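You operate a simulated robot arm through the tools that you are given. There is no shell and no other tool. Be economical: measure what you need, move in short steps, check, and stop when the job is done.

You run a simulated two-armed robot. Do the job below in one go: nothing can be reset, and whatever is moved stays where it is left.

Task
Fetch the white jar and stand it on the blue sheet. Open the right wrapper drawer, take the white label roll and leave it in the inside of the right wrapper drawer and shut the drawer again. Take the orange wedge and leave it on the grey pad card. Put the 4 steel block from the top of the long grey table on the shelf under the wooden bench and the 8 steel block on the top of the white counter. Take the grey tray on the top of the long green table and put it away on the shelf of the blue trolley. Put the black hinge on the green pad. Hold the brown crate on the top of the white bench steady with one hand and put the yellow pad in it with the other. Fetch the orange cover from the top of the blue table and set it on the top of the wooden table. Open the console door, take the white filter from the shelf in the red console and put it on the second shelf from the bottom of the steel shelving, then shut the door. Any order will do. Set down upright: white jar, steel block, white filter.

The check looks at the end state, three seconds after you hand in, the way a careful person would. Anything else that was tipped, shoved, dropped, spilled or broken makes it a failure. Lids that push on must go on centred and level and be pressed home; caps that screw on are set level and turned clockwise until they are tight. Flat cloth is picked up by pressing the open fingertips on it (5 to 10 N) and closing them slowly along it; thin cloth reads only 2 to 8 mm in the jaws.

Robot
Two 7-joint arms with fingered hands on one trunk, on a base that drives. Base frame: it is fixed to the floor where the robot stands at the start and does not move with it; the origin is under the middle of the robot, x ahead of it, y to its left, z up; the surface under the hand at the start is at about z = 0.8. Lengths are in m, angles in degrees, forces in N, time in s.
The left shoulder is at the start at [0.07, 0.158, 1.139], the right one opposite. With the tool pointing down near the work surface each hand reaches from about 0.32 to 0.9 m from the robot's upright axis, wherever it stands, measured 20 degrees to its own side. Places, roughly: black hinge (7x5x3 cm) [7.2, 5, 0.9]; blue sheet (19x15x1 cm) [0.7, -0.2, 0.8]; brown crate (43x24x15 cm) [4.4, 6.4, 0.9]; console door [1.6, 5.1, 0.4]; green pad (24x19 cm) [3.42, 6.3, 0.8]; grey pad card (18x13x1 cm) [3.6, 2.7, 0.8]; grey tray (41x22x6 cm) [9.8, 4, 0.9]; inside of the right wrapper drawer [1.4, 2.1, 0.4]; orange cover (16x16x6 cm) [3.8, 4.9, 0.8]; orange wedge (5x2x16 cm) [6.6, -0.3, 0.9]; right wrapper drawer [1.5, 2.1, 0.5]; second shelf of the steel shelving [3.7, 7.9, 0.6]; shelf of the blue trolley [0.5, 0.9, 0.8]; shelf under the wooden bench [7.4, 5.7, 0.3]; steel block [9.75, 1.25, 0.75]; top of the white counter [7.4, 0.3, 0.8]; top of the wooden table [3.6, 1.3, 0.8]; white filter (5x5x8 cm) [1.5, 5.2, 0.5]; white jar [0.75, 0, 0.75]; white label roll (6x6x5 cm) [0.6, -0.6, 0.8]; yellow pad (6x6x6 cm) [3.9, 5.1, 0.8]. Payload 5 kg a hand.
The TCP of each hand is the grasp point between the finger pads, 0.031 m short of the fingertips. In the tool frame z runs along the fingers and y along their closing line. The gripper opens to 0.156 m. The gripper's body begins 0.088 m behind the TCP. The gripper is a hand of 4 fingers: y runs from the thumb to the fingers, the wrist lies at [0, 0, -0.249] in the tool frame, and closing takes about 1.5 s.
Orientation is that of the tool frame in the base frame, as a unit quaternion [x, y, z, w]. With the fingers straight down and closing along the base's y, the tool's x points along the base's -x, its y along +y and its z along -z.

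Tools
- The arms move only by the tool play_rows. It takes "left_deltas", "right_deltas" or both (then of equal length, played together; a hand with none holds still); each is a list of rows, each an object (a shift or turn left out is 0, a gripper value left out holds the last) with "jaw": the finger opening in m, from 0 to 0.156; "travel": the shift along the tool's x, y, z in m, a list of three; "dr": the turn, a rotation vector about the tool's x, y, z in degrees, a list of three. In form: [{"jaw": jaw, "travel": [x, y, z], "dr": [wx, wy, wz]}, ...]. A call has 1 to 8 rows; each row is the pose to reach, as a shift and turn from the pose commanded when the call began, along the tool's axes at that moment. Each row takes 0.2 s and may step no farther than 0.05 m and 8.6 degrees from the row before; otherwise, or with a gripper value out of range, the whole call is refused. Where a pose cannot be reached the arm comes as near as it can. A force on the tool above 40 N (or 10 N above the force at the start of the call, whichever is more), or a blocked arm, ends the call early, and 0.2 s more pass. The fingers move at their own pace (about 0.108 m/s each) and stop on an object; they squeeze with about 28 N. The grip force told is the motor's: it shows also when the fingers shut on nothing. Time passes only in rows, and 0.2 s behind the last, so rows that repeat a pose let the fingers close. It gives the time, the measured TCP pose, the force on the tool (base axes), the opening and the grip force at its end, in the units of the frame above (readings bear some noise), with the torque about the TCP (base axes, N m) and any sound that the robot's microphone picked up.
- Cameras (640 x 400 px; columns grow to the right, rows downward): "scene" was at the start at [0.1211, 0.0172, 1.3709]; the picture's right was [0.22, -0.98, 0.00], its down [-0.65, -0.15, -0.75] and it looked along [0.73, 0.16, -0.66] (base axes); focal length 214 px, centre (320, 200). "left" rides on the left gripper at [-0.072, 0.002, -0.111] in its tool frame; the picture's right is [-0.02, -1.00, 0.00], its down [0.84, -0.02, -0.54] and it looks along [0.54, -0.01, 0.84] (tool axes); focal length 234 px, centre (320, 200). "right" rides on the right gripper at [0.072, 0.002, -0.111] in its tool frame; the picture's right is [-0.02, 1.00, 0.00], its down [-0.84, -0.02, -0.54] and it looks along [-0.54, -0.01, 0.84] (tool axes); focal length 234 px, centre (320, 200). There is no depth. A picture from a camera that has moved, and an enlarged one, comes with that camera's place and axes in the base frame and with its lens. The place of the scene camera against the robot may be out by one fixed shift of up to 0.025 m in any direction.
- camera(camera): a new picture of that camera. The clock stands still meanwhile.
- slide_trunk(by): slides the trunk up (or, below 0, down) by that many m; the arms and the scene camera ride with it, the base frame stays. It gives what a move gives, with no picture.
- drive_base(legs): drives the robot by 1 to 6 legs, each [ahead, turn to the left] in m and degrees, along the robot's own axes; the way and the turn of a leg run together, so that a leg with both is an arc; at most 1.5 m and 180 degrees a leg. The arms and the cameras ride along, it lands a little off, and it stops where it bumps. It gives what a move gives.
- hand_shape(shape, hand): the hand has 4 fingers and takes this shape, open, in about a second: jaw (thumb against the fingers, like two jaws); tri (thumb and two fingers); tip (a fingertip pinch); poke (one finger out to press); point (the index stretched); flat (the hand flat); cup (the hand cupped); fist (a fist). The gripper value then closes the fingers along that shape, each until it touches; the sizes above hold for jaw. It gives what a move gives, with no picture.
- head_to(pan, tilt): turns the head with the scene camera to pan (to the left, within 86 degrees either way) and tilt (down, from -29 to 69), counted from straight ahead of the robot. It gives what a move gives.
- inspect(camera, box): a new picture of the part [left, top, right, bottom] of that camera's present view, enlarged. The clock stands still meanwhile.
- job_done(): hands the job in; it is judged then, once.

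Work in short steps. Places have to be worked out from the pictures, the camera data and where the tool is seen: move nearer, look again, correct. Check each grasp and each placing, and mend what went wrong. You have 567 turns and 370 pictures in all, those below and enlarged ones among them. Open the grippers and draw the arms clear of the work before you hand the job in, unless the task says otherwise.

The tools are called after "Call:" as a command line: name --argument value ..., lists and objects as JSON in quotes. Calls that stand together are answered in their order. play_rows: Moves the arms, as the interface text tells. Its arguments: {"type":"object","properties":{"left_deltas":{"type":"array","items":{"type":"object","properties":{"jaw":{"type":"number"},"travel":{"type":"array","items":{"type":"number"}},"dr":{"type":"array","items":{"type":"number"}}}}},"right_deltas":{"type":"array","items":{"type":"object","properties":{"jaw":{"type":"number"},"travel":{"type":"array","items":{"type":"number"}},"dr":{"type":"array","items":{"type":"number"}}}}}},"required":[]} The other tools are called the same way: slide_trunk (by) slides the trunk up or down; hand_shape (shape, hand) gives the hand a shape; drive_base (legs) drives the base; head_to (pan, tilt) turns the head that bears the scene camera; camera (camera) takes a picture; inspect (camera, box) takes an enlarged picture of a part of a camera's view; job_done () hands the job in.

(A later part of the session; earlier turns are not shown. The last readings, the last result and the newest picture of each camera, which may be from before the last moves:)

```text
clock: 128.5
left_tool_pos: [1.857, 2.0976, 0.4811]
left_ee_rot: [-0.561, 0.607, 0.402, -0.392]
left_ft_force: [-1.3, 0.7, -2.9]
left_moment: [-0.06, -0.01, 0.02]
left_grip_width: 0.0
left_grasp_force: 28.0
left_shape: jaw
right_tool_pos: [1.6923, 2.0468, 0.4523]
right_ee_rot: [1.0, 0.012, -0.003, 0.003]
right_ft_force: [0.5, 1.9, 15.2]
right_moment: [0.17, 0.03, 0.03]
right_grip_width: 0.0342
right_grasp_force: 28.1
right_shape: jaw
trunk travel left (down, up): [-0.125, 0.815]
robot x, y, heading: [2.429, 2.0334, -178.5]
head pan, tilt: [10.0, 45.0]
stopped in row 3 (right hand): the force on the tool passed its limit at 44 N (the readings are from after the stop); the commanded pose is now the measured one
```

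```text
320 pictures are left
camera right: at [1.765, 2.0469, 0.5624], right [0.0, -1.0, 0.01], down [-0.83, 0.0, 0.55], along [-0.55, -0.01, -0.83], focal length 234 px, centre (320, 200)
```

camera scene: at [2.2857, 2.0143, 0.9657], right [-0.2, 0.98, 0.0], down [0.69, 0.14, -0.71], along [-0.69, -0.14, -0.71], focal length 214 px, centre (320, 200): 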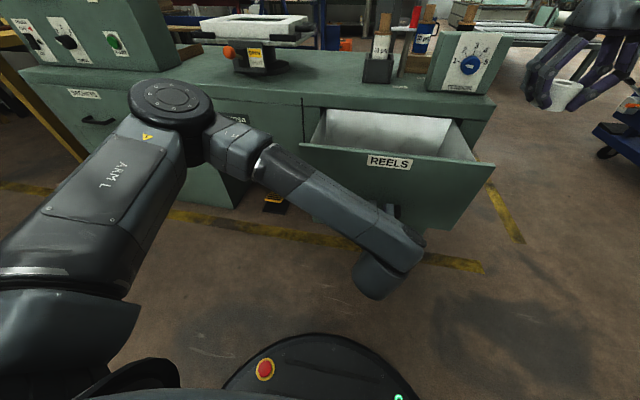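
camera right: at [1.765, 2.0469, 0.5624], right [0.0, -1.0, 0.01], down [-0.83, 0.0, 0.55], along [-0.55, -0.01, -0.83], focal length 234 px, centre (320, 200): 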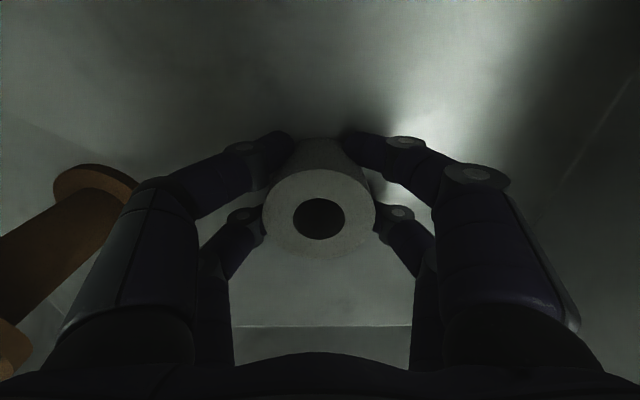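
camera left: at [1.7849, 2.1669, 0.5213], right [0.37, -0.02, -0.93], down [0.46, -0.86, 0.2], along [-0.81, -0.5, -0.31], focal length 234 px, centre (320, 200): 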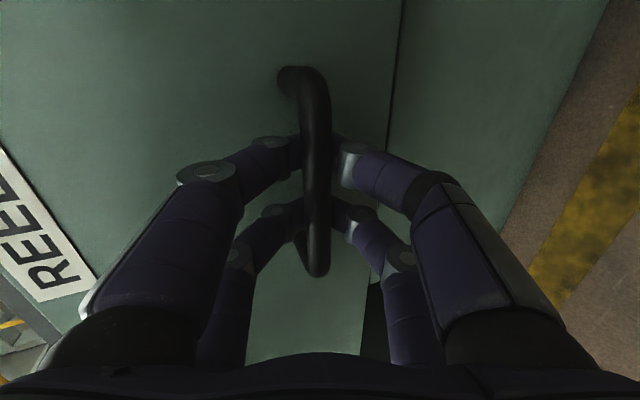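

Roll is on the drawer floor. Open to 8 cm and lift straight out.

Call:
play_rows --right_deltas '[{"travel": [0, 0, -0.002], "jaw": 0.05}, {"travel": [0, 0, -0.002], "jaw": 0.075}, {"travel": [0, 0, -0.002], "jaw": 0.08}, {"travel": [0, 0, -0.002], "jaw": 0.08}, {"travel": [0, 0, -0.04]}, {"travel": [0, 0, -0.085]}, {"travel": [0, 0, -0.13]}, {"travel": [0, 0, -0.175]}]'

Call:
play_rows --right_deltas '[{"travel": [0, 0, -0.045]}, {"travel": [0.005, 0, -0.09]}, {"travel": [0.01, -0.03, -0.12]}, {"travel": [0.02, -0.07, -0.12]}, {"travel": [0.03, -0.11, -0.12]}]'

Call:
camera --camera "right"

```text
clock: 130.3
left_tool_pos: [1.8569, 2.0967, 0.4793]
left_ee_rot: [-0.563, 0.607, 0.402, -0.391]
left_ft_force: [0.1, -0.2, -0.1]
left_moment: [-0.03, 0.03, -0.01]
left_grip_width: 0.0
left_grasp_force: 27.4
left_shape: jaw
right_tool_pos: [1.6923, 2.0459, 0.6259]
right_ee_rot: [1.0, 0.014, -0.001, 0.003]
right_ft_force: [0.4, 1.0, 0.1]
right_moment: [0.03, 0.01, 0.03]
right_grip_width: 0.0799
right_grasp_force: 0.0
right_shape: jaw
trunk travel left (down, up): [-0.125, 0.815]
robot x, y, heading: [2.4305, 2.0336, -178.4]
head pan, tilt: [10.0, 45.0]
```

```text
clock: 131.5
left_tool_pos: [1.8559, 2.097, 0.4795]
left_ee_rot: [-0.562, 0.607, 0.402, -0.392]
left_ft_force: [0.5, 0.2, -1.0]
left_moment: [-0.01, -0.02, -0.02]
left_grip_width: 0.0
left_grasp_force: 28.1
left_shape: jaw
right_tool_pos: [1.7249, 2.1571, 0.7413]
right_ee_rot: [1.0, 0.013, -0.002, 0.002]
right_ft_force: [0.0, 0.2, -0.1]
right_moment: [-0.03, -0.01, -0.02]
right_grip_width: 0.0796
right_grasp_force: 0.0
right_shape: jaw
trunk travel left (down, up): [-0.125, 0.815]
robot x, y, heading: [2.4232, 2.0359, -178.6]
head pan, tilt: [10.0, 45.0]
```

```text
319 pictures are left
camera right: at [1.7966, 2.1585, 0.8525], right [0.0, -1.0, 0.0], down [-0.84, 0.0, 0.55], along [-0.55, -0.01, -0.84], focal length 234 px, centre (320, 200)
```

right: 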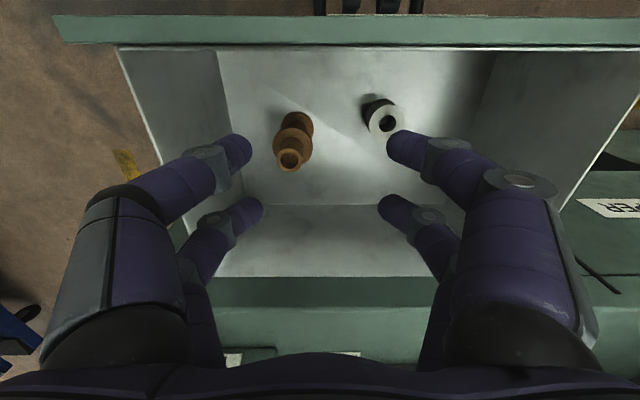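

Roll stands in the drawer. Move the right hand clear, then push the drawer shut with the left.

Call:
play_rows --right_deltas '[{"travel": [0.03, -0.035, -0.01]}, {"travel": [0.06, -0.07, -0.02]}, {"travel": [0.09, -0.105, -0.02]}, {"travel": [0.12, -0.14, -0.02]}, {"travel": [0.15, -0.175, -0.02]}, {"travel": [0.15, -0.22, -0.02]}, {"travel": [0.15, -0.26, -0.02]}]'

Call:
play_rows --left_deltas '[{"travel": [0.002, 0.011, 0.028]}, {"travel": [0.003, 0.022, 0.056]}, {"travel": [0.005, 0.033, 0.084]}, {"travel": [0.007, 0.044, 0.112]}, {"travel": [0.008, 0.055, 0.14]}, {"travel": [0.01, 0.066, 0.167]}, {"travel": [0.012, 0.077, 0.195]}, {"travel": [0.013, 0.085, 0.214]}]'

Call:
camera --camera "scene"

```text
clock: 133.1
left_tool_pos: [1.8565, 2.0969, 0.4788]
left_ee_rot: [-0.562, 0.607, 0.402, -0.392]
left_ft_force: [-0.3, -0.2, -0.9]
left_moment: [0.0, 0.02, -0.01]
left_grip_width: 0.0002
left_grasp_force: 28.0
left_shape: jaw
right_tool_pos: [1.8646, 2.4232, 0.7655]
right_ee_rot: [1.0, 0.015, -0.002, 0.001]
right_ft_force: [0.9, -0.5, -0.5]
right_moment: [0.01, -0.01, -0.02]
right_grip_width: 0.08
right_grasp_force: 0.0
right_shape: jaw
trunk travel left (down, up): [-0.125, 0.815]
robot x, y, heading: [2.4299, 2.0363, -178.5]
head pan, tilt: [10.0, 45.0]
```

```text
clock: 134.9
left_tool_pos: [1.6257, 2.0964, 0.4796]
left_ee_rot: [-0.563, 0.607, 0.403, -0.391]
left_ft_force: [-0.2, -0.4, 0.0]
left_moment: [0.0, -0.04, 0.0]
left_grip_width: 0.0
left_grasp_force: 27.9
left_shape: jaw
right_tool_pos: [1.8647, 2.4232, 0.7645]
right_ee_rot: [1.0, 0.014, -0.002, 0.003]
right_ft_force: [-0.1, -0.1, -0.3]
right_moment: [0.01, 0.01, 0.01]
right_grip_width: 0.0797
right_grasp_force: 0.0
right_shape: jaw
trunk travel left (down, up): [-0.125, 0.815]
robot x, y, heading: [2.4304, 2.0338, -178.4]
head pan, tilt: [10.0, 45.0]
```

```text
318 pictures are left
camera scene: at [2.2856, 2.0144, 0.9656], right [-0.2, 0.98, 0.0], down [0.69, 0.14, -0.71], along [-0.69, -0.14, -0.71], focal length 214 px, centre (320, 200)
```

scene: 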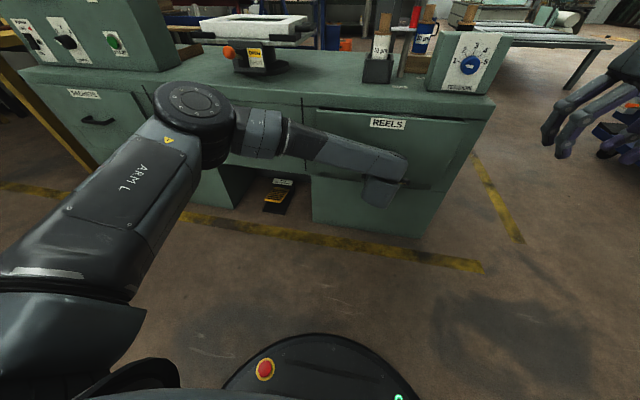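

Nearly shut. Push a further 3 cm until it resists.

Call:
play_rows --left_deltas '[{"travel": [0.001, 0.004, 0.009]}, {"travel": [0.001, 0.007, 0.018]}, {"travel": [0.002, 0.01, 0.026]}, {"travel": [0.002, 0.013, 0.034]}, {"travel": [0.003, 0.016, 0.042]}]'

Call:
inspect --camera "scene" --box '[280, 70, 520, 250]'

```text
clock: 136.0
left_tool_pos: [1.5951, 2.099, 0.4752]
left_ee_rot: [-0.563, 0.609, 0.401, -0.389]
left_ft_force: [13.5, -2.0, 1.6]
left_moment: [-0.12, -0.05, 0.34]
left_grip_width: 0.0
left_grasp_force: 28.5
left_shape: jaw
right_tool_pos: [1.8647, 2.4229, 0.7656]
right_ee_rot: [1.0, 0.014, -0.001, 0.002]
right_ft_force: [0.2, 0.4, -0.2]
right_moment: [-0.05, 0.0, -0.01]
right_grip_width: 0.0796
right_grasp_force: 0.0
right_shape: jaw
trunk travel left (down, up): [-0.125, 0.815]
robot x, y, heading: [2.4247, 2.0322, -178.4]
head pan, tilt: [10.0, 45.0]
stopped in row 5 (left hand): the force on the tool passed its limit at 48 N (the readings are from after the stop); the commanded pose is now the measured one
```

```text
2.22 times, centred on (400, 160) of scene
camera zoom: at [2.2868, 2.0144, 0.9657], right [-0.2, 0.98, 0.0], down [0.69, 0.14, -0.71], along [-0.69, -0.14, -0.71], focal length 477 px, centre (142, 289)
```

zoom: 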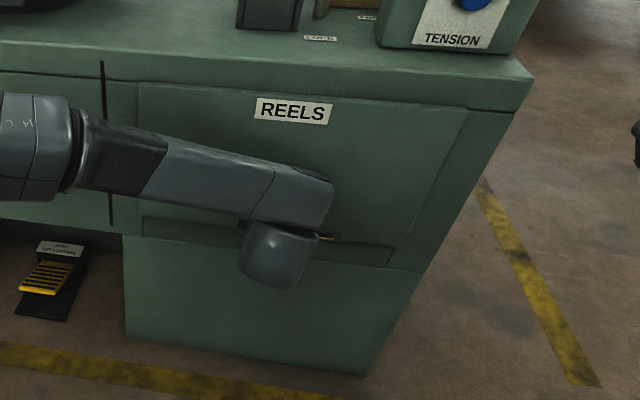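

Shut (48 N stop). Open the left hand and back away straight.

Call:
play_rows --left_deltas '[{"jaw": 0.04}, {"jaw": 0.08}, {"jaw": 0.1}, {"jaw": 0.1, "travel": [0, 0, -0.03]}, {"travel": [0, 0, -0.07]}, {"travel": [0, 0, -0.11]}, {"travel": [0.02, 0, -0.15]}]'

Call:
inspect --camera "scene" --box '[280, 70, 520, 250]'

```text
clock: 137.6
left_tool_pos: [1.7309, 2.0695, 0.5336]
left_ee_rot: [-0.563, 0.608, 0.401, -0.39]
left_ft_force: [1.1, 0.3, 0.4]
left_moment: [0.0, -0.01, -0.01]
left_grip_width: 0.0996
left_grasp_force: 0.0
left_shape: jaw
right_tool_pos: [1.8648, 2.4224, 0.7653]
right_ee_rot: [1.0, 0.014, -0.002, 0.002]
right_ft_force: [0.8, -0.1, 0.0]
right_moment: [0.0, -0.03, 0.01]
right_grip_width: 0.0796
right_grasp_force: 0.1
right_shape: jaw
trunk travel left (down, up): [-0.125, 0.815]
robot x, y, heading: [2.4282, 2.0318, -178.5]
head pan, tilt: [10.0, 45.0]
```

```text
2.22 times, centred on (400, 160) of scene
camera zoom: at [2.2864, 2.014, 0.9657], right [-0.2, 0.98, 0.0], down [0.69, 0.14, -0.71], along [-0.69, -0.14, -0.71], focal length 477 px, centre (142, 289)
```

zoom: 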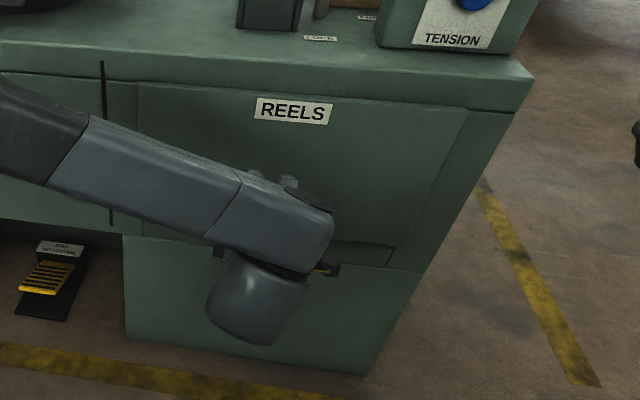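

Drawer stays shut. Back off and restore the left arm to a neutral pose while raising the trunk.

Call:
drive_base --legs '[[-0.15, 0]]'

Call:
slide_trunk --by 0.4

Call:
play_rows --left_deltas '[{"dr": [8.5, 0, 0], "jaw": 0.156}, {"dr": [17, 0, 0]}, {"dr": [25.5, 0, 0]}, {"dr": [34, 0, 0]}, {"dr": [42.5, 0, 0]}, {"dr": [51, 0, 0]}, {"dr": [59.5, 0, 0]}, {"dr": [68, 0, 0]}]'

Call:
play_rows --left_deltas '[{"dr": [0, 0, -8.5], "travel": [0.03, 0, 0]}, {"dr": [0, 0, -17], "travel": [0.06, 0, 0]}, {"dr": [0, 0, -25.5], "travel": [0.09, 0, 0]}, {"dr": [0, 0, -34], "travel": [0.12, 0, 0]}, {"dr": [0, 0, -42.5], "travel": [0.15, 0, 0]}, {"dr": [0, 0, -51], "travel": [0.18, 0, 0]}, {"dr": [0, 0, -59.5], "travel": [0.21, 0, 0]}, {"dr": [0, 0, -68], "travel": [0.24, 0, 0]}]'

Call:
play_rows --left_deltas '[{"dr": [0, 0, -8.5]}, {"dr": [0, 0, -17]}, {"dr": [0, 0, -22]}]'

```text
clock: 139.0
left_tool_pos: [1.8843, 2.0752, 0.5326]
left_ee_rot: [-0.562, 0.609, 0.401, -0.391]
left_ft_force: [0.2, -0.4, -0.8]
left_moment: [0.01, 0.02, 0.03]
left_grip_width: 0.0994
left_grasp_force: 0.0
left_shape: jaw
right_tool_pos: [2.0169, 2.4278, 0.7654]
right_ee_rot: [1.0, 0.015, -0.002, 0.002]
right_ft_force: [0.3, 0.0, 0.2]
right_moment: [0.0, 0.01, -0.01]
right_grip_width: 0.0797
right_grasp_force: 0.0
right_shape: jaw
trunk travel left (down, up): [-0.125, 0.815]
robot x, y, heading: [2.5797, 2.0383, -178.4]
head pan, tilt: [10.0, 45.0]
```

```text
clock: 142.8
left_tool_pos: [1.8837, 2.0743, 0.9322]
left_ee_rot: [-0.563, 0.608, 0.4, -0.391]
left_ft_force: [-0.1, 1.3, 0.6]
left_moment: [-0.01, -0.01, 0.01]
left_grip_width: 0.0991
left_grasp_force: 0.0
left_shape: jaw
right_tool_pos: [2.0175, 2.4262, 1.1634]
right_ee_rot: [1.0, 0.014, -0.002, 0.001]
right_ft_force: [-0.3, -0.3, -0.5]
right_moment: [-0.02, 0.04, -0.02]
right_grip_width: 0.0795
right_grasp_force: 0.1
right_shape: jaw
trunk travel left (down, up): [-0.525, 0.415]
robot x, y, heading: [2.577, 2.0418, -178.5]
head pan, tilt: [10.0, 45.0]
```

```text
clock: 144.6
left_tool_pos: [1.884, 2.0761, 0.9307]
left_ee_rot: [-0.685, 0.728, -0.01, -0.007]
left_ft_force: [0.0, -1.2, 0.5]
left_moment: [0.0, -0.03, 0.01]
left_grip_width: 0.1558
left_grasp_force: 0.1
left_shape: jaw
right_tool_pos: [2.017, 2.4281, 1.1627]
right_ee_rot: [1.0, 0.015, -0.002, 0.003]
right_ft_force: [0.1, 0.2, -0.3]
right_moment: [-0.03, -0.02, -0.01]
right_grip_width: 0.0794
right_grasp_force: 0.1
right_shape: jaw
trunk travel left (down, up): [-0.525, 0.415]
robot x, y, heading: [2.5802, 2.038, -178.1]
head pan, tilt: [10.0, 45.0]
```

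```text
clock: 146.4
left_tool_pos: [1.8712, 1.8348, 0.9367]
left_ee_rot: [0.975, -0.22, 0.002, 0.011]
left_ft_force: [0.1, -0.2, 0.6]
left_moment: [0.05, 0.0, 0.02]
left_grip_width: 0.1556
left_grasp_force: 0.0
left_shape: jaw
right_tool_pos: [2.0175, 2.4261, 1.1646]
right_ee_rot: [1.0, 0.014, -0.002, 0.002]
right_ft_force: [0.2, -0.1, -0.1]
right_moment: [0.0, 0.0, 0.01]
right_grip_width: 0.0795
right_grasp_force: 0.0
right_shape: jaw
trunk travel left (down, up): [-0.525, 0.415]
robot x, y, heading: [2.5807, 2.0381, -178.0]
head pan, tilt: [10.0, 45.0]
```

```text
clock: 147.2
left_tool_pos: [1.8689, 1.8346, 0.9362]
left_ee_rot: [1.0, -0.029, 0.001, 0.011]
left_ft_force: [0.7, -0.3, -0.1]
left_moment: [0.0, 0.02, -0.01]
left_grip_width: 0.1561
left_grasp_force: 0.1
left_shape: jaw
right_tool_pos: [2.0168, 2.4267, 1.1646]
right_ee_rot: [1.0, 0.016, -0.001, 0.002]
right_ft_force: [-0.3, 0.2, 0.6]
right_moment: [0.02, 0.02, 0.01]
right_grip_width: 0.0796
right_grasp_force: 0.0
right_shape: jaw
trunk travel left (down, up): [-0.525, 0.415]
robot x, y, heading: [2.578, 2.0355, -178.1]
head pan, tilt: [10.0, 45.0]
```

Tuck the left hand in, and look to the right (toward +y) for the red console.

Call:
play_rows --left_deltas '[{"travel": [0.04, 0, -0.025]}, {"travel": [0.08, 0, -0.05]}, {"travel": [0.12, 0, -0.075]}, {"travel": [0.16, 0, -0.1]}, {"travel": [0.2, 0, -0.125]}, {"travel": [0.24, 0, -0.15]}, {"travel": [0.26, 0, -0.17]}]'

Call:
head_to --pan -80 --tilt 15

Call:
camera --camera "scene"

```text
clock: 148.8
left_tool_pos: [2.1296, 1.8265, 1.1066]
left_ee_rot: [0.999, -0.031, 0.0, 0.011]
left_ft_force: [0.5, -0.1, -0.4]
left_moment: [0.0, 0.01, 0.01]
left_grip_width: 0.1556
left_grasp_force: 0.0
left_shape: jaw
right_tool_pos: [2.0176, 2.4274, 1.165]
right_ee_rot: [1.0, 0.014, -0.001, 0.002]
right_ft_force: [-0.3, 0.1, -0.1]
right_moment: [0.0, 0.02, 0.0]
right_grip_width: 0.0795
right_grasp_force: 0.0
right_shape: jaw
trunk travel left (down, up): [-0.525, 0.415]
robot x, y, heading: [2.5804, 2.0369, -178.1]
head pan, tilt: [10.0, 45.0]
```

```text
clock: 150.4
left_tool_pos: [2.1287, 1.8262, 1.1057]
left_ee_rot: [0.999, -0.031, 0.0, 0.011]
left_ft_force: [-1.0, -0.2, -0.4]
left_moment: [-0.01, 0.01, 0.05]
left_grip_width: 0.1559
left_grasp_force: 0.1
left_shape: jaw
right_tool_pos: [2.0172, 2.4265, 1.1643]
right_ee_rot: [1.0, 0.016, -0.003, 0.001]
right_ft_force: [-0.5, -0.2, -0.2]
right_moment: [0.02, 0.0, -0.01]
right_grip_width: 0.0792
right_grasp_force: 0.1
right_shape: jaw
trunk travel left (down, up): [-0.525, 0.415]
robot x, y, heading: [2.5815, 2.0371, -178.1]
head pan, tilt: [-80.0, 15.0]
```

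```text
315 pictures are left
camera scene: at [2.4998, 2.1265, 1.4125], right [0.98, 0.2, 0.0], down [0.05, -0.25, -0.97], along [-0.2, 0.95, -0.26], focal length 214 px, centre (320, 200)
```

scene: 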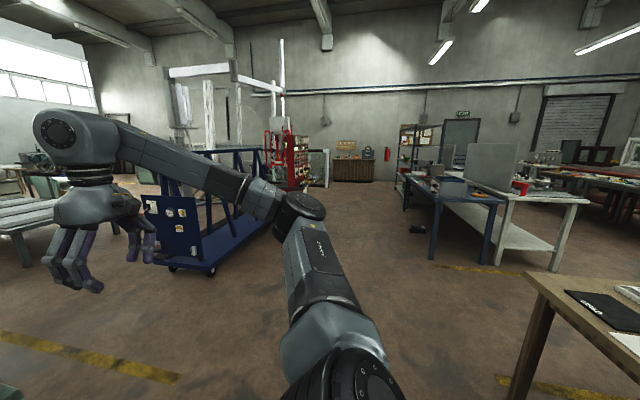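

The red console's panel side faces +x. Enlarge it.

Call:
inspect --camera "scene" --box '[240, 110, 360, 200]'

```text
4.44 times, centred on (300, 155) of scene
camera zoom: at [2.4998, 2.1265, 1.4125], right [0.98, 0.2, 0.0], down [0.05, -0.25, -0.97], along [-0.2, 0.95, -0.26], focal length 953 px, centre (409, 400)
```

zoom: 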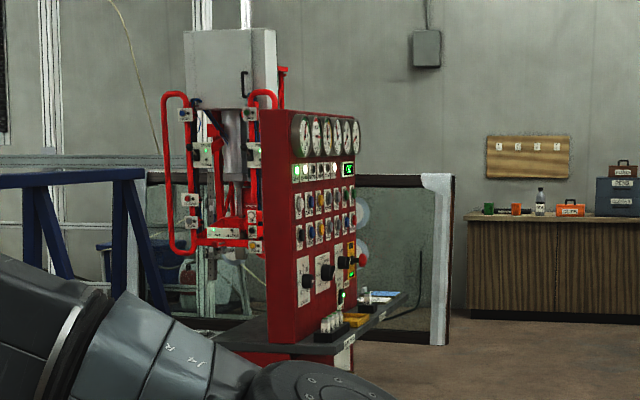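

Console's lower cabinet faces +x. Drive up the aisle to y≈5.1 and turn to face it.

Call:
drive_base --legs '[[0, -88], [1.5, 0], [1.5, 0], [0, 90]]'

Call:
head_to --pan 0 --tilt 40

Call:
camera --camera "scene"

```text
clock: 172.2
left_tool_pos: [2.0414, 4.7324, 1.1061]
left_ee_rot: [1.0, -0.026, 0.0, 0.011]
left_ft_force: [-0.6, 0.3, -0.6]
left_moment: [-0.01, 0.02, 0.02]
left_grip_width: 0.1559
left_grasp_force: 0.1
left_shape: jaw
right_tool_pos: [1.9255, 5.3338, 1.1645]
right_ee_rot: [1.0, 0.019, -0.002, 0.001]
right_ft_force: [0.8, 0.0, 0.3]
right_moment: [0.02, 0.0, -0.04]
right_grip_width: 0.0798
right_grasp_force: 0.2
right_shape: jaw
trunk travel left (down, up): [-0.525, 0.415]
robot x, y, heading: [2.4923, 4.9484, -178.0]
head pan, tilt: [-80.0, 15.0]
```

```text
clock: 173.7
left_tool_pos: [2.0418, 4.7334, 1.1061]
left_ee_rot: [1.0, -0.026, -0.001, 0.011]
left_ft_force: [-0.3, 0.4, 0.3]
left_moment: [0.04, -0.01, -0.03]
left_grip_width: 0.1558
left_grasp_force: 0.1
left_shape: jaw
right_tool_pos: [1.9253, 5.3334, 1.1646]
right_ee_rot: [1.0, 0.019, -0.002, 0.002]
right_ft_force: [0.5, 0.3, -0.6]
right_moment: [0.01, 0.0, 0.0]
right_grip_width: 0.0794
right_grasp_force: 0.1
right_shape: jaw
trunk travel left (down, up): [-0.525, 0.415]
robot x, y, heading: [2.4952, 4.9508, -177.8]
head pan, tilt: [0.0, 40.0]
```

```text
313 pictures are left
camera scene: at [2.345, 4.9434, 1.3729], right [-0.04, 1.0, 0.0], down [0.64, 0.02, -0.77], along [-0.77, -0.03, -0.64], focal length 214 px, centre (320, 200)
```

scene: 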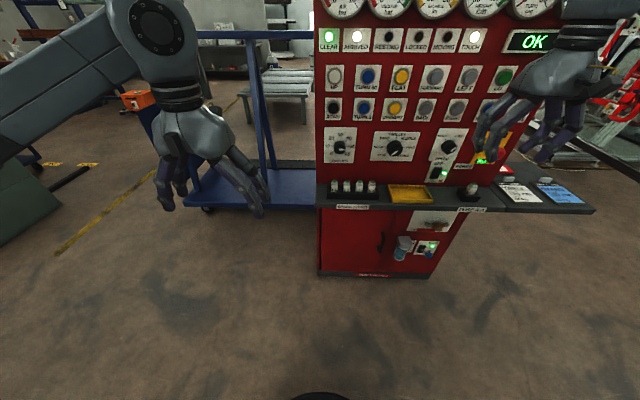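

Call:
inspect --camera "scene" --box '[290, 160, 490, 300]'

```text
2.86 times, centred on (390, 230) of scene
camera zoom: at [2.345, 4.9434, 1.3729], right [-0.04, 1.0, 0.0], down [0.64, 0.02, -0.77], along [-0.77, -0.03, -0.64], focal length 613 px, centre (120, 114)
```

zoom: 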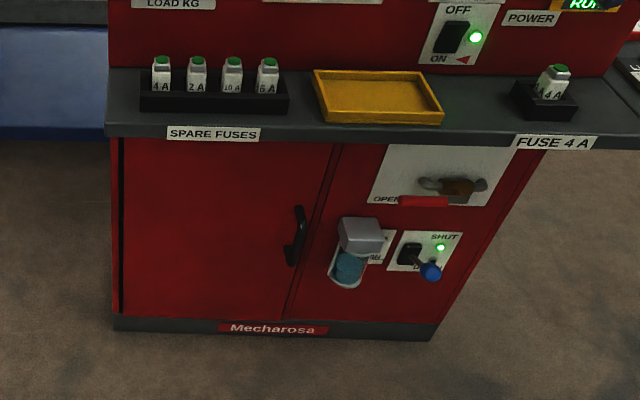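

A door hinged on its left with a vertical handle, and some lever/switches to the right. Lower the trunk for a better look.

Call:
slide_trunk --by -0.4

Call:
head_to --pan -8 --tilt 25

Call:
inspect --camera "scene" --box '[220, 140, 420, 280]'

```text
clock: 177.5
left_tool_pos: [2.0427, 4.7338, 0.7057]
left_ee_rot: [1.0, -0.026, 0.0, 0.012]
left_ft_force: [0.4, -0.4, 0.5]
left_moment: [-0.04, -0.01, -0.01]
left_grip_width: 0.1559
left_grasp_force: 0.2
left_shape: jaw
right_tool_pos: [1.926, 5.3322, 0.7649]
right_ee_rot: [1.0, 0.019, -0.001, 0.002]
right_ft_force: [-0.3, 0.3, -0.4]
right_moment: [-0.05, 0.0, 0.0]
right_grip_width: 0.0795
right_grasp_force: 0.0
right_shape: jaw
trunk travel left (down, up): [-0.125, 0.815]
robot x, y, heading: [2.4927, 4.947, -178.0]
head pan, tilt: [0.0, 40.0]
```

```text
clock: 178.3
left_tool_pos: [2.0411, 4.7335, 0.7057]
left_ee_rot: [1.0, -0.026, -0.001, 0.011]
left_ft_force: [0.6, -0.8, -0.9]
left_moment: [-0.02, 0.0, 0.04]
left_grip_width: 0.1558
left_grasp_force: 0.0
left_shape: jaw
right_tool_pos: [1.9257, 5.3327, 0.7655]
right_ee_rot: [1.0, 0.019, -0.002, 0.002]
right_ft_force: [0.9, -0.5, 0.2]
right_moment: [0.03, -0.01, 0.01]
right_grip_width: 0.0794
right_grasp_force: 0.2
right_shape: jaw
trunk travel left (down, up): [-0.125, 0.815]
robot x, y, heading: [2.4888, 4.9494, -177.7]
head pan, tilt: [-8.0, 25.0]
```

```text
2.86 times, centred on (320, 210) of scene
camera zoom: at [2.3384, 4.9559, 0.9962], right [0.1, 0.99, 0.0], down [0.42, -0.04, -0.91], along [-0.9, 0.09, -0.42], focal length 613 px, centre (320, 171)
```

zoom: 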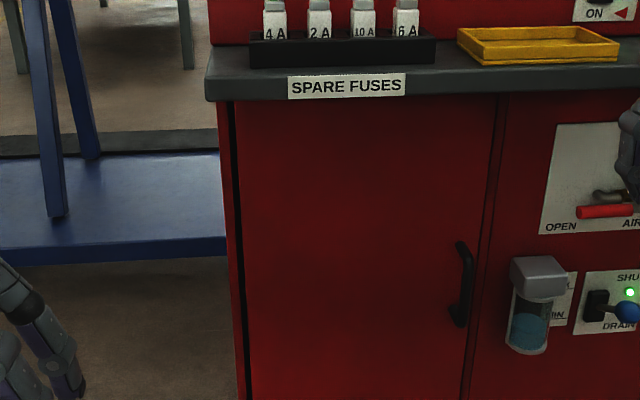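

Only valves on the right; the door has a plain vertical handle near [1.571, 5.256, 0.433], hinge y≈4.92. I shift the base to y≈5.2 and lower the trunk fully.

Call:
drive_base --legs '[[0, 58], [-0.3, 0], [0, -60], [0.13, 0]]'

Call:
slide_trunk --by -0.1

Call:
play_rows --left_deltas '[{"dr": [0, -8.5, 0], "travel": [-0.01, -0.02, 0.0]}, {"dr": [0, -17, 0], "travel": [-0.02, -0.04, 0.01]}, {"dr": [0, -25.5, 0], "travel": [-0.03, -0.06, 0.02]}, {"dr": [0, -34, 0], "travel": [-0.05, -0.08, 0.03]}, {"dr": [0, -42.5, 0], "travel": [-0.07, -0.1, 0.04]}, {"dr": [0, -51, 0], "travel": [-0.09, -0.12, 0.06]}, {"dr": [0, -59.5, 0], "travel": [-0.11, -0.14, 0.08]}, {"dr": [0, -68, 0], "travel": [-0.13, -0.16, 0.1]}]'

Call:
camera --camera "left"

Call:
camera --camera "scene"

```text
clock: 186.5
left_tool_pos: [2.0468, 5.0207, 0.706]
left_ee_rot: [0.999, -0.05, 0.0, 0.011]
left_ft_force: [0.4, 0.3, -0.1]
left_moment: [0.02, -0.02, 0.0]
left_grip_width: 0.156
left_grasp_force: 0.1
left_shape: jaw
right_tool_pos: [1.9617, 5.6254, 0.7647]
right_ee_rot: [1.0, -0.005, -0.002, 0.002]
right_ft_force: [-0.1, -0.1, -0.4]
right_moment: [-0.02, 0.01, -0.02]
right_grip_width: 0.0796
right_grasp_force: 0.0
right_shape: jaw
trunk travel left (down, up): [-0.125, 0.815]
robot x, y, heading: [2.5067, 5.2155, 179.4]
head pan, tilt: [-8.0, 25.0]
```

```text
clock: 187.8
left_tool_pos: [2.048, 5.021, 0.6058]
left_ee_rot: [0.999, -0.051, 0.0, 0.012]
left_ft_force: [0.4, -0.2, 0.8]
left_moment: [-0.02, 0.03, -0.03]
left_grip_width: 0.1556
left_grasp_force: 0.0
left_shape: jaw
right_tool_pos: [1.961, 5.6256, 0.6652]
right_ee_rot: [1.0, -0.006, -0.002, 0.001]
right_ft_force: [0.0, -0.4, -0.7]
right_moment: [-0.04, 0.02, -0.03]
right_grip_width: 0.0794
right_grasp_force: 0.1
right_shape: jaw
trunk travel left (down, up): [-0.025, 0.915]
robot x, y, heading: [2.5066, 5.2145, 179.3]
head pan, tilt: [-8.0, 25.0]
```

```text
clock: 189.6
left_tool_pos: [1.9336, 5.1918, 0.5014]
left_ee_rot: [0.828, -0.049, -0.559, -0.02]
left_ft_force: [-0.3, 1.1, 0.8]
left_moment: [0.0, -0.01, -0.01]
left_grip_width: 0.1559
left_grasp_force: 0.1
left_shape: jaw
right_tool_pos: [1.9605, 5.6258, 0.6641]
right_ee_rot: [1.0, -0.006, -0.001, 0.002]
right_ft_force: [0.5, -0.7, 0.4]
right_moment: [0.0, 0.02, 0.0]
right_grip_width: 0.0794
right_grasp_force: 0.1
right_shape: jaw
trunk travel left (down, up): [-0.025, 0.915]
robot x, y, heading: [2.5078, 5.2121, 179.5]
head pan, tilt: [-8.0, 25.0]
```

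```text
310 pictures are left
camera left: at [2.0103, 5.1847, 0.6107], right [0.09, 1.0, 0.0], down [0.81, -0.08, -0.57], along [-0.57, 0.05, -0.82], focal length 234 px, centre (320, 200)
```

left: 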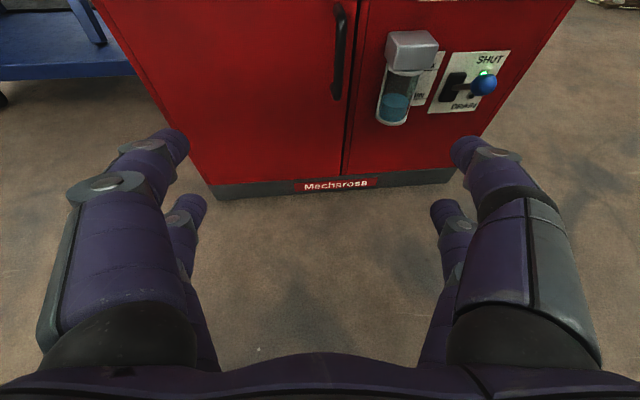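

```text
309 pictures are left
camera scene: at [2.3554, 5.227, 0.8963], right [0.15, 0.99, 0.0], down [0.42, -0.06, -0.91], along [-0.9, 0.14, -0.42], focal length 214 px, centre (320, 200)
```

scene: 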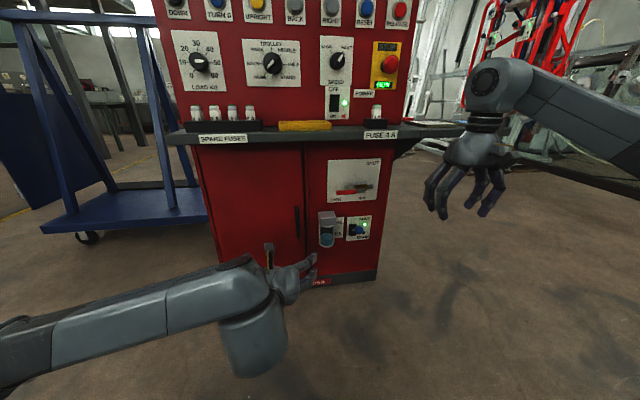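

Handle refined to [1.571, 5.26, 0.425]. Advance the left hand toward it, stopping short.

Call:
play_rows --left_deltas '[{"travel": [-0.02, -0.01, 0.035], "jaw": 0.08}, {"travel": [-0.04, -0.02, 0.07]}, {"travel": [-0.055, -0.03, 0.11]}, {"travel": [-0.067, -0.032, 0.15]}, {"travel": [-0.067, -0.032, 0.19]}, {"travel": [-0.067, -0.032, 0.23]}, {"travel": [-0.067, -0.032, 0.27]}]'

Call:
camera --camera "left"

```text
clock: 191.2
left_tool_pos: [1.6648, 5.2519, 0.4613]
left_ee_rot: [0.828, -0.048, -0.559, -0.018]
left_ft_force: [-0.1, -0.8, -0.1]
left_moment: [0.01, 0.0, 0.05]
left_grip_width: 0.0806
left_grasp_force: 0.0
left_shape: jaw
right_tool_pos: [1.9606, 5.626, 0.6643]
right_ee_rot: [1.0, -0.006, -0.002, 0.002]
right_ft_force: [-0.1, -0.9, -0.1]
right_moment: [-0.01, 0.01, -0.01]
right_grip_width: 0.0798
right_grasp_force: 0.1
right_shape: jaw
trunk travel left (down, up): [-0.025, 0.915]
robot x, y, heading: [2.5077, 5.2143, 179.2]
head pan, tilt: [-8.0, 25.0]
```

```text
308 pictures are left
camera left: at [1.7421, 5.2452, 0.5701], right [0.09, 1.0, 0.0], down [0.82, -0.08, -0.57], along [-0.57, 0.05, -0.82], focal length 234 px, centre (320, 200)
```

left: 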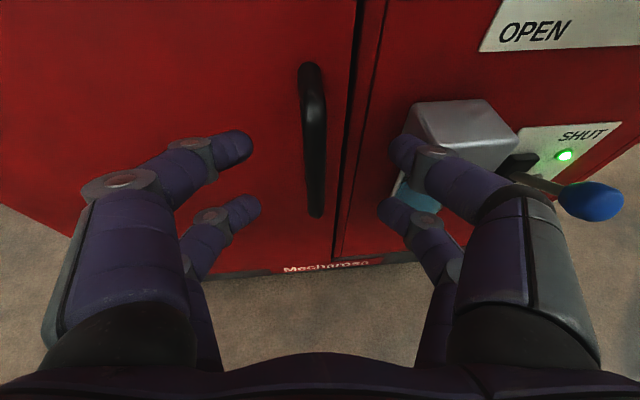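

The filter bowl sits right next to the handle, so narrow the jaws to 4.5 cm and offset slightly before advancing.

Call:
play_rows --left_deltas '[{"travel": [0, 0.011, 0], "jaw": 0.045}, {"travel": [0, 0.011, 0]}, {"travel": [0, 0.011, 0.0]}, {"travel": [0, 0.011, 0.03]}, {"travel": [0, 0.011, 0.05]}, {"travel": [0, 0.011, 0.06]}, {"travel": [0, 0.011, 0.066]}]'

Call:
camera --camera "left"

```text
clock: 192.7
left_tool_pos: [1.6108, 5.2444, 0.4395]
left_ee_rot: [0.829, -0.047, -0.557, -0.018]
left_ft_force: [26.5, -6.5, 6.3]
left_moment: [-0.01, 0.61, 0.79]
left_grip_width: 0.0463
left_grasp_force: 0.0
left_shape: jaw
right_tool_pos: [1.9613, 5.6236, 0.6672]
right_ee_rot: [1.0, -0.004, -0.004, 0.001]
right_ft_force: [0.7, -0.4, 0.0]
right_moment: [0.0, -0.01, 0.03]
right_grip_width: 0.0798
right_grasp_force: 0.0
right_shape: jaw
trunk travel left (down, up): [-0.025, 0.915]
robot x, y, heading: [2.5092, 5.2143, 179.4]
head pan, tilt: [-8.0, 25.0]
stopped in row 7 (left hand): the force on the tool passed its limit at 46 N (the readings are from after the stop); the commanded pose is now the measured one
```

```text
307 pictures are left
camera left: at [1.6867, 5.2368, 0.5492], right [0.09, 1.0, 0.0], down [0.82, -0.07, -0.57], along [-0.57, 0.05, -0.82], focal length 234 px, centre (320, 200)
```

left: 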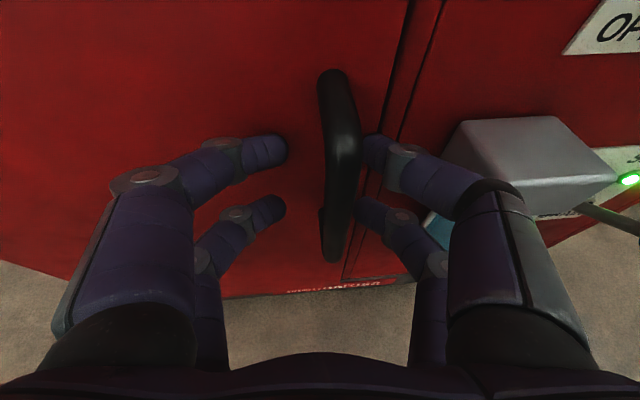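

Fingers straddle the bar and touch the door. Ease back and close.

Call:
play_rows --left_deltas '[{"travel": [0, -0.005, -0.004], "jaw": 0.02}, {"travel": [0, -0.007, -0.004], "jaw": 0.0}, {"travel": [0, -0.007, -0.004], "jaw": 0.0}, {"travel": [0, -0.007, -0.004], "jaw": 0.0}, {"travel": [0, -0.007, -0.004], "jaw": 0.0}]'

Call:
camera --camera "left"

```text
clock: 193.9
left_tool_pos: [1.6143, 5.2515, 0.4385]
left_ee_rot: [0.829, -0.048, -0.557, -0.019]
left_ft_force: [-0.5, 5.1, -0.9]
left_moment: [-0.01, 0.13, -0.02]
left_grip_width: 0.0002
left_grasp_force: 27.7
left_shape: jaw
right_tool_pos: [1.9618, 5.6249, 0.6641]
right_ee_rot: [1.0, -0.006, -0.002, 0.002]
right_ft_force: [-1.1, 0.1, 0.5]
right_moment: [-0.05, -0.02, 0.0]
right_grip_width: 0.0796
right_grasp_force: 0.0
right_shape: jaw
trunk travel left (down, up): [-0.025, 0.915]
robot x, y, heading: [2.5139, 5.2146, 179.1]
head pan, tilt: [-8.0, 25.0]
```

```text
306 pictures are left
camera left: at [1.6892, 5.2443, 0.5488], right [0.09, 1.0, 0.0], down [0.82, -0.07, -0.57], along [-0.57, 0.05, -0.82], focal length 234 px, centre (320, 200)
```

left: 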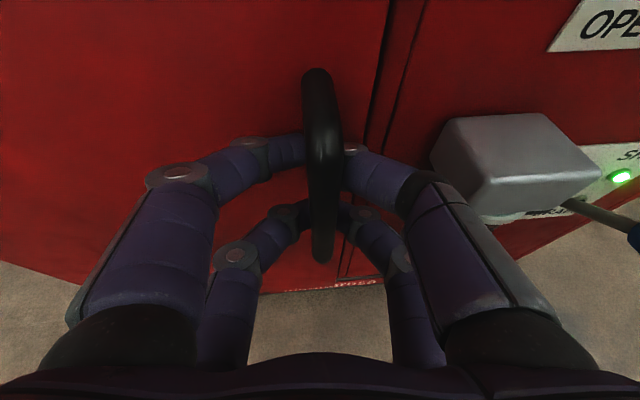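

Hooked on the bar. Pull along the door's arc to about 30°, yawing the hand with it.

Call:
play_rows --left_deltas '[{"travel": [0.011, 0.0035, -0.0271], "dr": [3.7, 0, 1.5]}, {"travel": [0.022, 0.009, -0.054], "dr": [7.4, 0, 3]}, {"travel": [0.0326, 0.0177, -0.0798], "dr": [11.1, -0.2, 4.5]}, {"travel": [0.043, 0.0284, -0.105], "dr": [14.8, -0.3, 6]}, {"travel": [0.0531, 0.0418, -0.1293], "dr": [18.5, -0.4, 7.5]}, {"travel": [0.0628, 0.0573, -0.1525], "dr": [22.2, -0.5, 9]}]'

Call:
camera --camera "scene"

Call:
camera --camera "left"

```text
clock: 195.3
left_tool_pos: [1.7745, 5.1787, 0.4393]
left_ee_rot: [0.801, -0.219, -0.541, -0.134]
left_ft_force: [11.1, 13.9, 1.6]
left_moment: [-0.24, 0.16, 0.02]
left_grip_width: 0.0002
left_grasp_force: 28.1
left_shape: jaw
right_tool_pos: [1.9614, 5.6258, 0.6649]
right_ee_rot: [1.0, -0.006, -0.002, 0.003]
right_ft_force: [0.3, -0.4, -0.3]
right_moment: [0.0, 0.03, -0.02]
right_grip_width: 0.0796
right_grasp_force: 0.1
right_shape: jaw
trunk travel left (down, up): [-0.025, 0.915]
robot x, y, heading: [2.5109, 5.2163, 179.5]
head pan, tilt: [-8.0, 25.0]
```

```text
305 pictures are left
camera scene: at [2.3565, 5.2273, 0.8964], right [0.15, 0.99, 0.0], down [0.42, -0.06, -0.91], along [-0.9, 0.14, -0.42], focal length 214 px, centre (320, 200)
```

scene: 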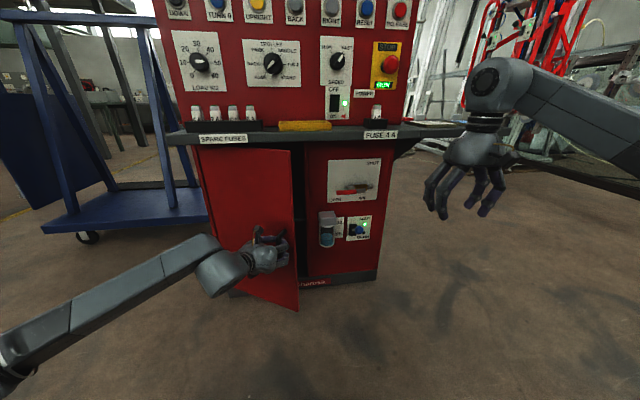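

```text
304 pictures are left
camera left: at [1.8411, 5.1421, 0.5493], right [0.49, 0.87, 0.0], down [0.72, -0.4, -0.57], along [-0.5, 0.28, -0.82], focal length 234 px, centre (320, 200)
```

left: 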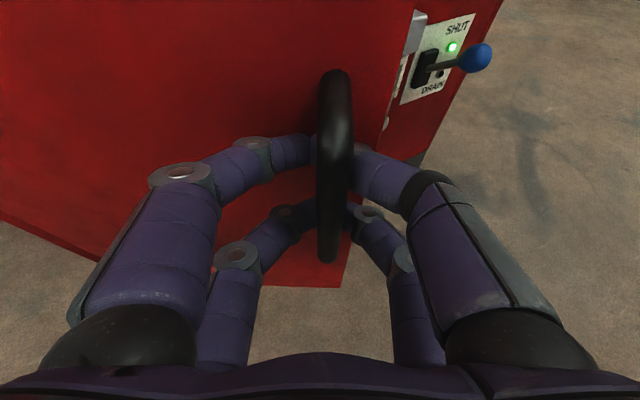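

Door is opening smoothly. Continue the arc another 40°.

Call:
play_rows --left_deltas '[{"travel": [0.0116, 0.0057, -0.028], "dr": [2.8, 0, 1.1]}, {"travel": [0.0231, 0.0144, -0.0555], "dr": [5.6, -0.1, 2.2]}, {"travel": [0.0342, 0.0256, -0.0821], "dr": [8.4, -0.2, 3.3]}, {"travel": [0.0451, 0.0391, -0.1078], "dr": [11.2, -0.3, 4.4]}, {"travel": [0.0554, 0.0551, -0.1322], "dr": [14, -0.3, 5.5]}, {"travel": [0.0653, 0.0732, -0.1553], "dr": [16.8, -0.4, 6.6]}, {"travel": [0.0746, 0.0935, -0.1767], "dr": [19.6, -0.4, 7.7]}, {"travel": [0.0831, 0.1159, -0.1963], "dr": [22.4, -0.5, 8.8]}]'

Call:
camera --camera "scene"

```text
clock: 196.7
left_tool_pos: [1.8747, 5.0297, 0.4496]
left_ee_rot: [0.75, -0.357, -0.522, -0.19]
left_ft_force: [-0.9, -1.2, -17.9]
left_moment: [-0.25, 0.12, 0.1]
left_grip_width: 0.0003
left_grasp_force: 28.3
left_shape: jaw
left hand out of reach, approached as far as the arm can: row 7
right_tool_pos: [1.9604, 5.6236, 0.6653]
right_ee_rot: [1.0, -0.004, -0.001, 0.002]
right_ft_force: [-0.8, -0.5, -0.3]
right_moment: [-0.02, 0.02, -0.03]
right_grip_width: 0.0796
right_grasp_force: 0.1
right_shape: jaw
trunk travel left (down, up): [-0.025, 0.915]
robot x, y, heading: [2.5105, 5.2136, 179.5]
head pan, tilt: [-8.0, 25.0]
stopped in row 7 (left hand): the force on the tool passed its limit at 58 N (the readings are from after the stop); the commanded pose is now the measured one
```

```text
303 pictures are left
camera scene: at [2.355, 5.2262, 0.8958], right [0.15, 0.99, 0.0], down [0.42, -0.06, -0.91], along [-0.9, 0.13, -0.42], focal length 214 px, centre (320, 200)
```

scene: 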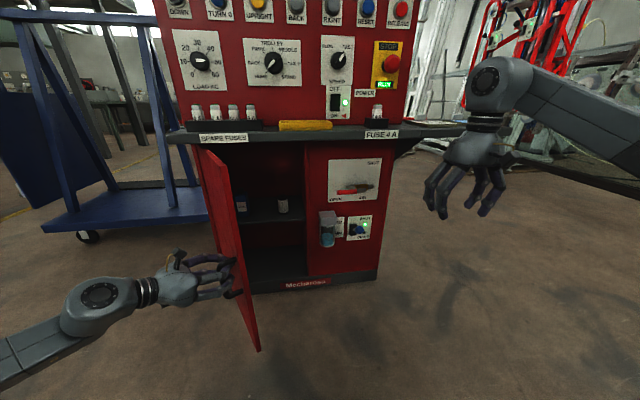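

Door is open ~65°. Look inside.

Call:
inspect --camera "scene" --box '[200, 140, 340, 300]'

```text
2.50 times, centred on (270, 220) of scene
camera zoom: at [2.355, 5.2262, 0.8958], right [0.15, 0.99, 0.0], down [0.42, -0.06, -0.91], along [-0.9, 0.13, -0.42], focal length 536 px, centre (445, 150)
```

zoom: 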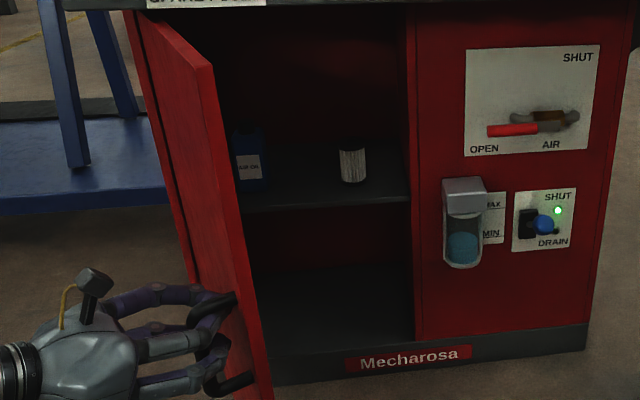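

Filter stands on the shelf at about [1.475, 5.185], shelf z≈0.43. Keep the left hand holding the door; pitch the right hand forward and bring it in front.

Call:
play_rows --right_deltas '[{"dr": [0, -8.5, 0], "travel": [0.0, 0.03, 0.0]}, {"dr": [0, -17, 0], "travel": [0.0, 0.06, 0.0]}, {"dr": [0, -25.5, 0], "travel": [-0.01, 0.09, 0.0]}, {"dr": [0, -34, 0], "travel": [-0.02, 0.12, 0.01]}, {"dr": [0, -42.5, 0], "travel": [-0.03, 0.15, 0.02]}, {"dr": [0, -51, 0], "travel": [-0.05, 0.19, 0.03]}, {"dr": [0, -59.5, 0], "travel": [-0.07, 0.23, 0.04]}, {"dr": [0, -68, 0], "travel": [-0.09, 0.27, 0.05]}]'

Call:
camera --camera "right"

Call:
camera --camera "scene"

```text
clock: 198.5
left_tool_pos: [1.8727, 5.0315, 0.4511]
left_ee_rot: [0.749, -0.357, -0.524, -0.192]
left_ft_force: [2.3, 1.1, -35.5]
left_moment: [-0.51, 0.38, 0.12]
left_grip_width: 0.0
left_grasp_force: 27.9
left_shape: jaw
right_tool_pos: [1.8663, 5.355, 0.6179]
right_ee_rot: [0.828, -0.005, -0.561, 0.0]
right_ft_force: [1.3, 0.4, 0.2]
right_moment: [0.0, -0.02, 0.04]
right_grip_width: 0.08
right_grasp_force: 0.0
right_shape: jaw
trunk travel left (down, up): [-0.025, 0.915]
robot x, y, heading: [2.5066, 5.2152, 179.4]
head pan, tilt: [-8.0, 25.0]
```

```text
301 pictures are left
camera right: at [1.9959, 5.3526, 0.5915], right [-0.02, -1.0, 0.03], down [0.2, 0.02, 0.98], along [-0.98, 0.02, 0.19], focal length 234 px, centre (320, 200)
```

right: 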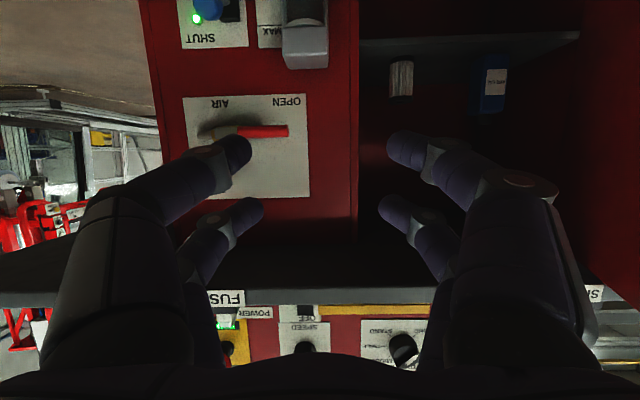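

```text
300 pictures are left
camera scene: at [2.3541, 5.2262, 0.8959], right [0.15, 0.99, 0.0], down [0.42, -0.06, -0.91], along [-0.9, 0.14, -0.42], focal length 214 px, centre (320, 200)
```

scene: 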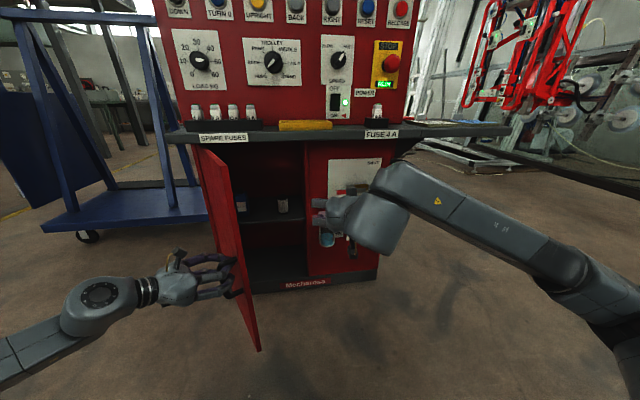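

Filter refined to about [1.45, 5.185, 0.445]. Align sideways and advance partway.

Call:
play_rows --right_deltas '[{"travel": [0, 0.045, 0.01], "jaw": 0.09}, {"travel": [0, 0.09, 0.02]}, {"travel": [-0.005, 0.135, 0.04]}, {"travel": [-0.01, 0.174, 0.06]}, {"travel": [-0.01, 0.174, 0.11]}, {"travel": [-0.01, 0.174, 0.16]}, {"travel": [-0.01, 0.174, 0.21]}, {"travel": [-0.01, 0.174, 0.25]}]'

Call:
camera --camera "right"

```text
clock: 200.3
left_tool_pos: [1.8734, 5.032, 0.451]
left_ee_rot: [0.749, -0.358, -0.524, -0.192]
left_ft_force: [3.4, 1.3, -34.4]
left_moment: [-0.48, 0.38, 0.01]
left_grip_width: 0.0
left_grasp_force: 27.9
left_shape: jaw
right_tool_pos: [1.628, 5.1821, 0.5333]
right_ee_rot: [0.828, -0.004, -0.56, -0.002]
right_ft_force: [-0.1, -0.5, 0.4]
right_moment: [-0.03, -0.04, 0.02]
right_grip_width: 0.0892
right_grasp_force: 0.2
right_shape: jaw
trunk travel left (down, up): [-0.025, 0.915]
robot x, y, heading: [2.5092, 5.2134, 179.2]
head pan, tilt: [-8.0, 25.0]
```

```text
299 pictures are left
camera right: at [1.7566, 5.1784, 0.5074], right [-0.02, -1.0, 0.03], down [0.19, 0.02, 0.98], along [-0.98, 0.02, 0.19], focal length 234 px, centre (320, 200)
```

right: 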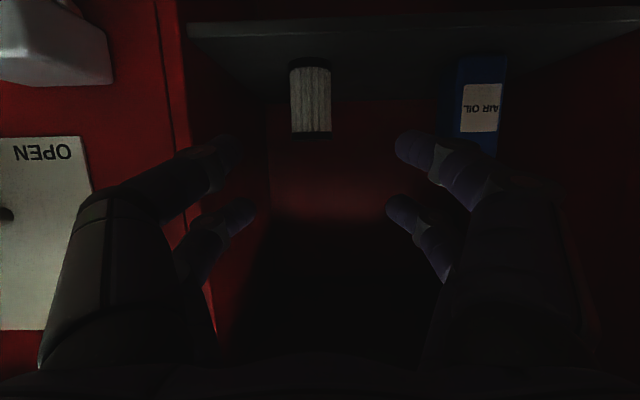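

Filter at tool [0.0245, -0.0097, 0.172]. Advance onto it.

Call:
play_rows --right_deltas '[{"travel": [0.004, -0.005, 0.04]}, {"travel": [0.008, -0.01, 0.08]}, {"travel": [0.012, -0.01, 0.12]}, {"travel": [0.012, -0.01, 0.15]}, {"travel": [0.012, -0.01, 0.17]}]'

Call:
camera --camera "right"

```text
clock: 201.5
left_tool_pos: [1.8741, 5.0307, 0.4509]
left_ee_rot: [0.749, -0.357, -0.524, -0.192]
left_ft_force: [4.5, 1.6, -32.5]
left_moment: [-0.5, 0.42, 0.02]
left_grip_width: 0.0001
left_grasp_force: 27.8
left_shape: jaw
right_tool_pos: [1.4837, 5.1932, 0.4601]
right_ee_rot: [0.829, -0.005, -0.56, -0.002]
right_ft_force: [0.1, 0.3, -0.5]
right_moment: [-0.01, 0.03, 0.01]
right_grip_width: 0.0898
right_grasp_force: 0.0
right_shape: jaw
right hand out of reach, approached as far as the arm can: row 5
trunk travel left (down, up): [-0.025, 0.915]
robot x, y, heading: [2.5108, 5.2148, 179.6]
head pan, tilt: [-8.0, 25.0]
```

```text
298 pictures are left
camera right: at [1.6128, 5.1895, 0.4341], right [-0.02, -1.0, 0.03], down [0.19, 0.02, 0.98], along [-0.98, 0.02, 0.19], focal length 234 px, centre (320, 200)
```

right: 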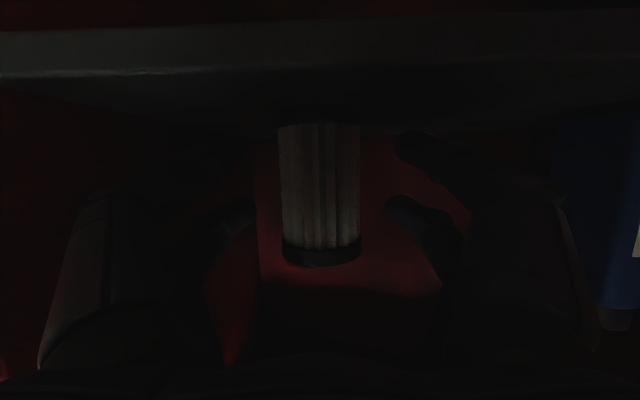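

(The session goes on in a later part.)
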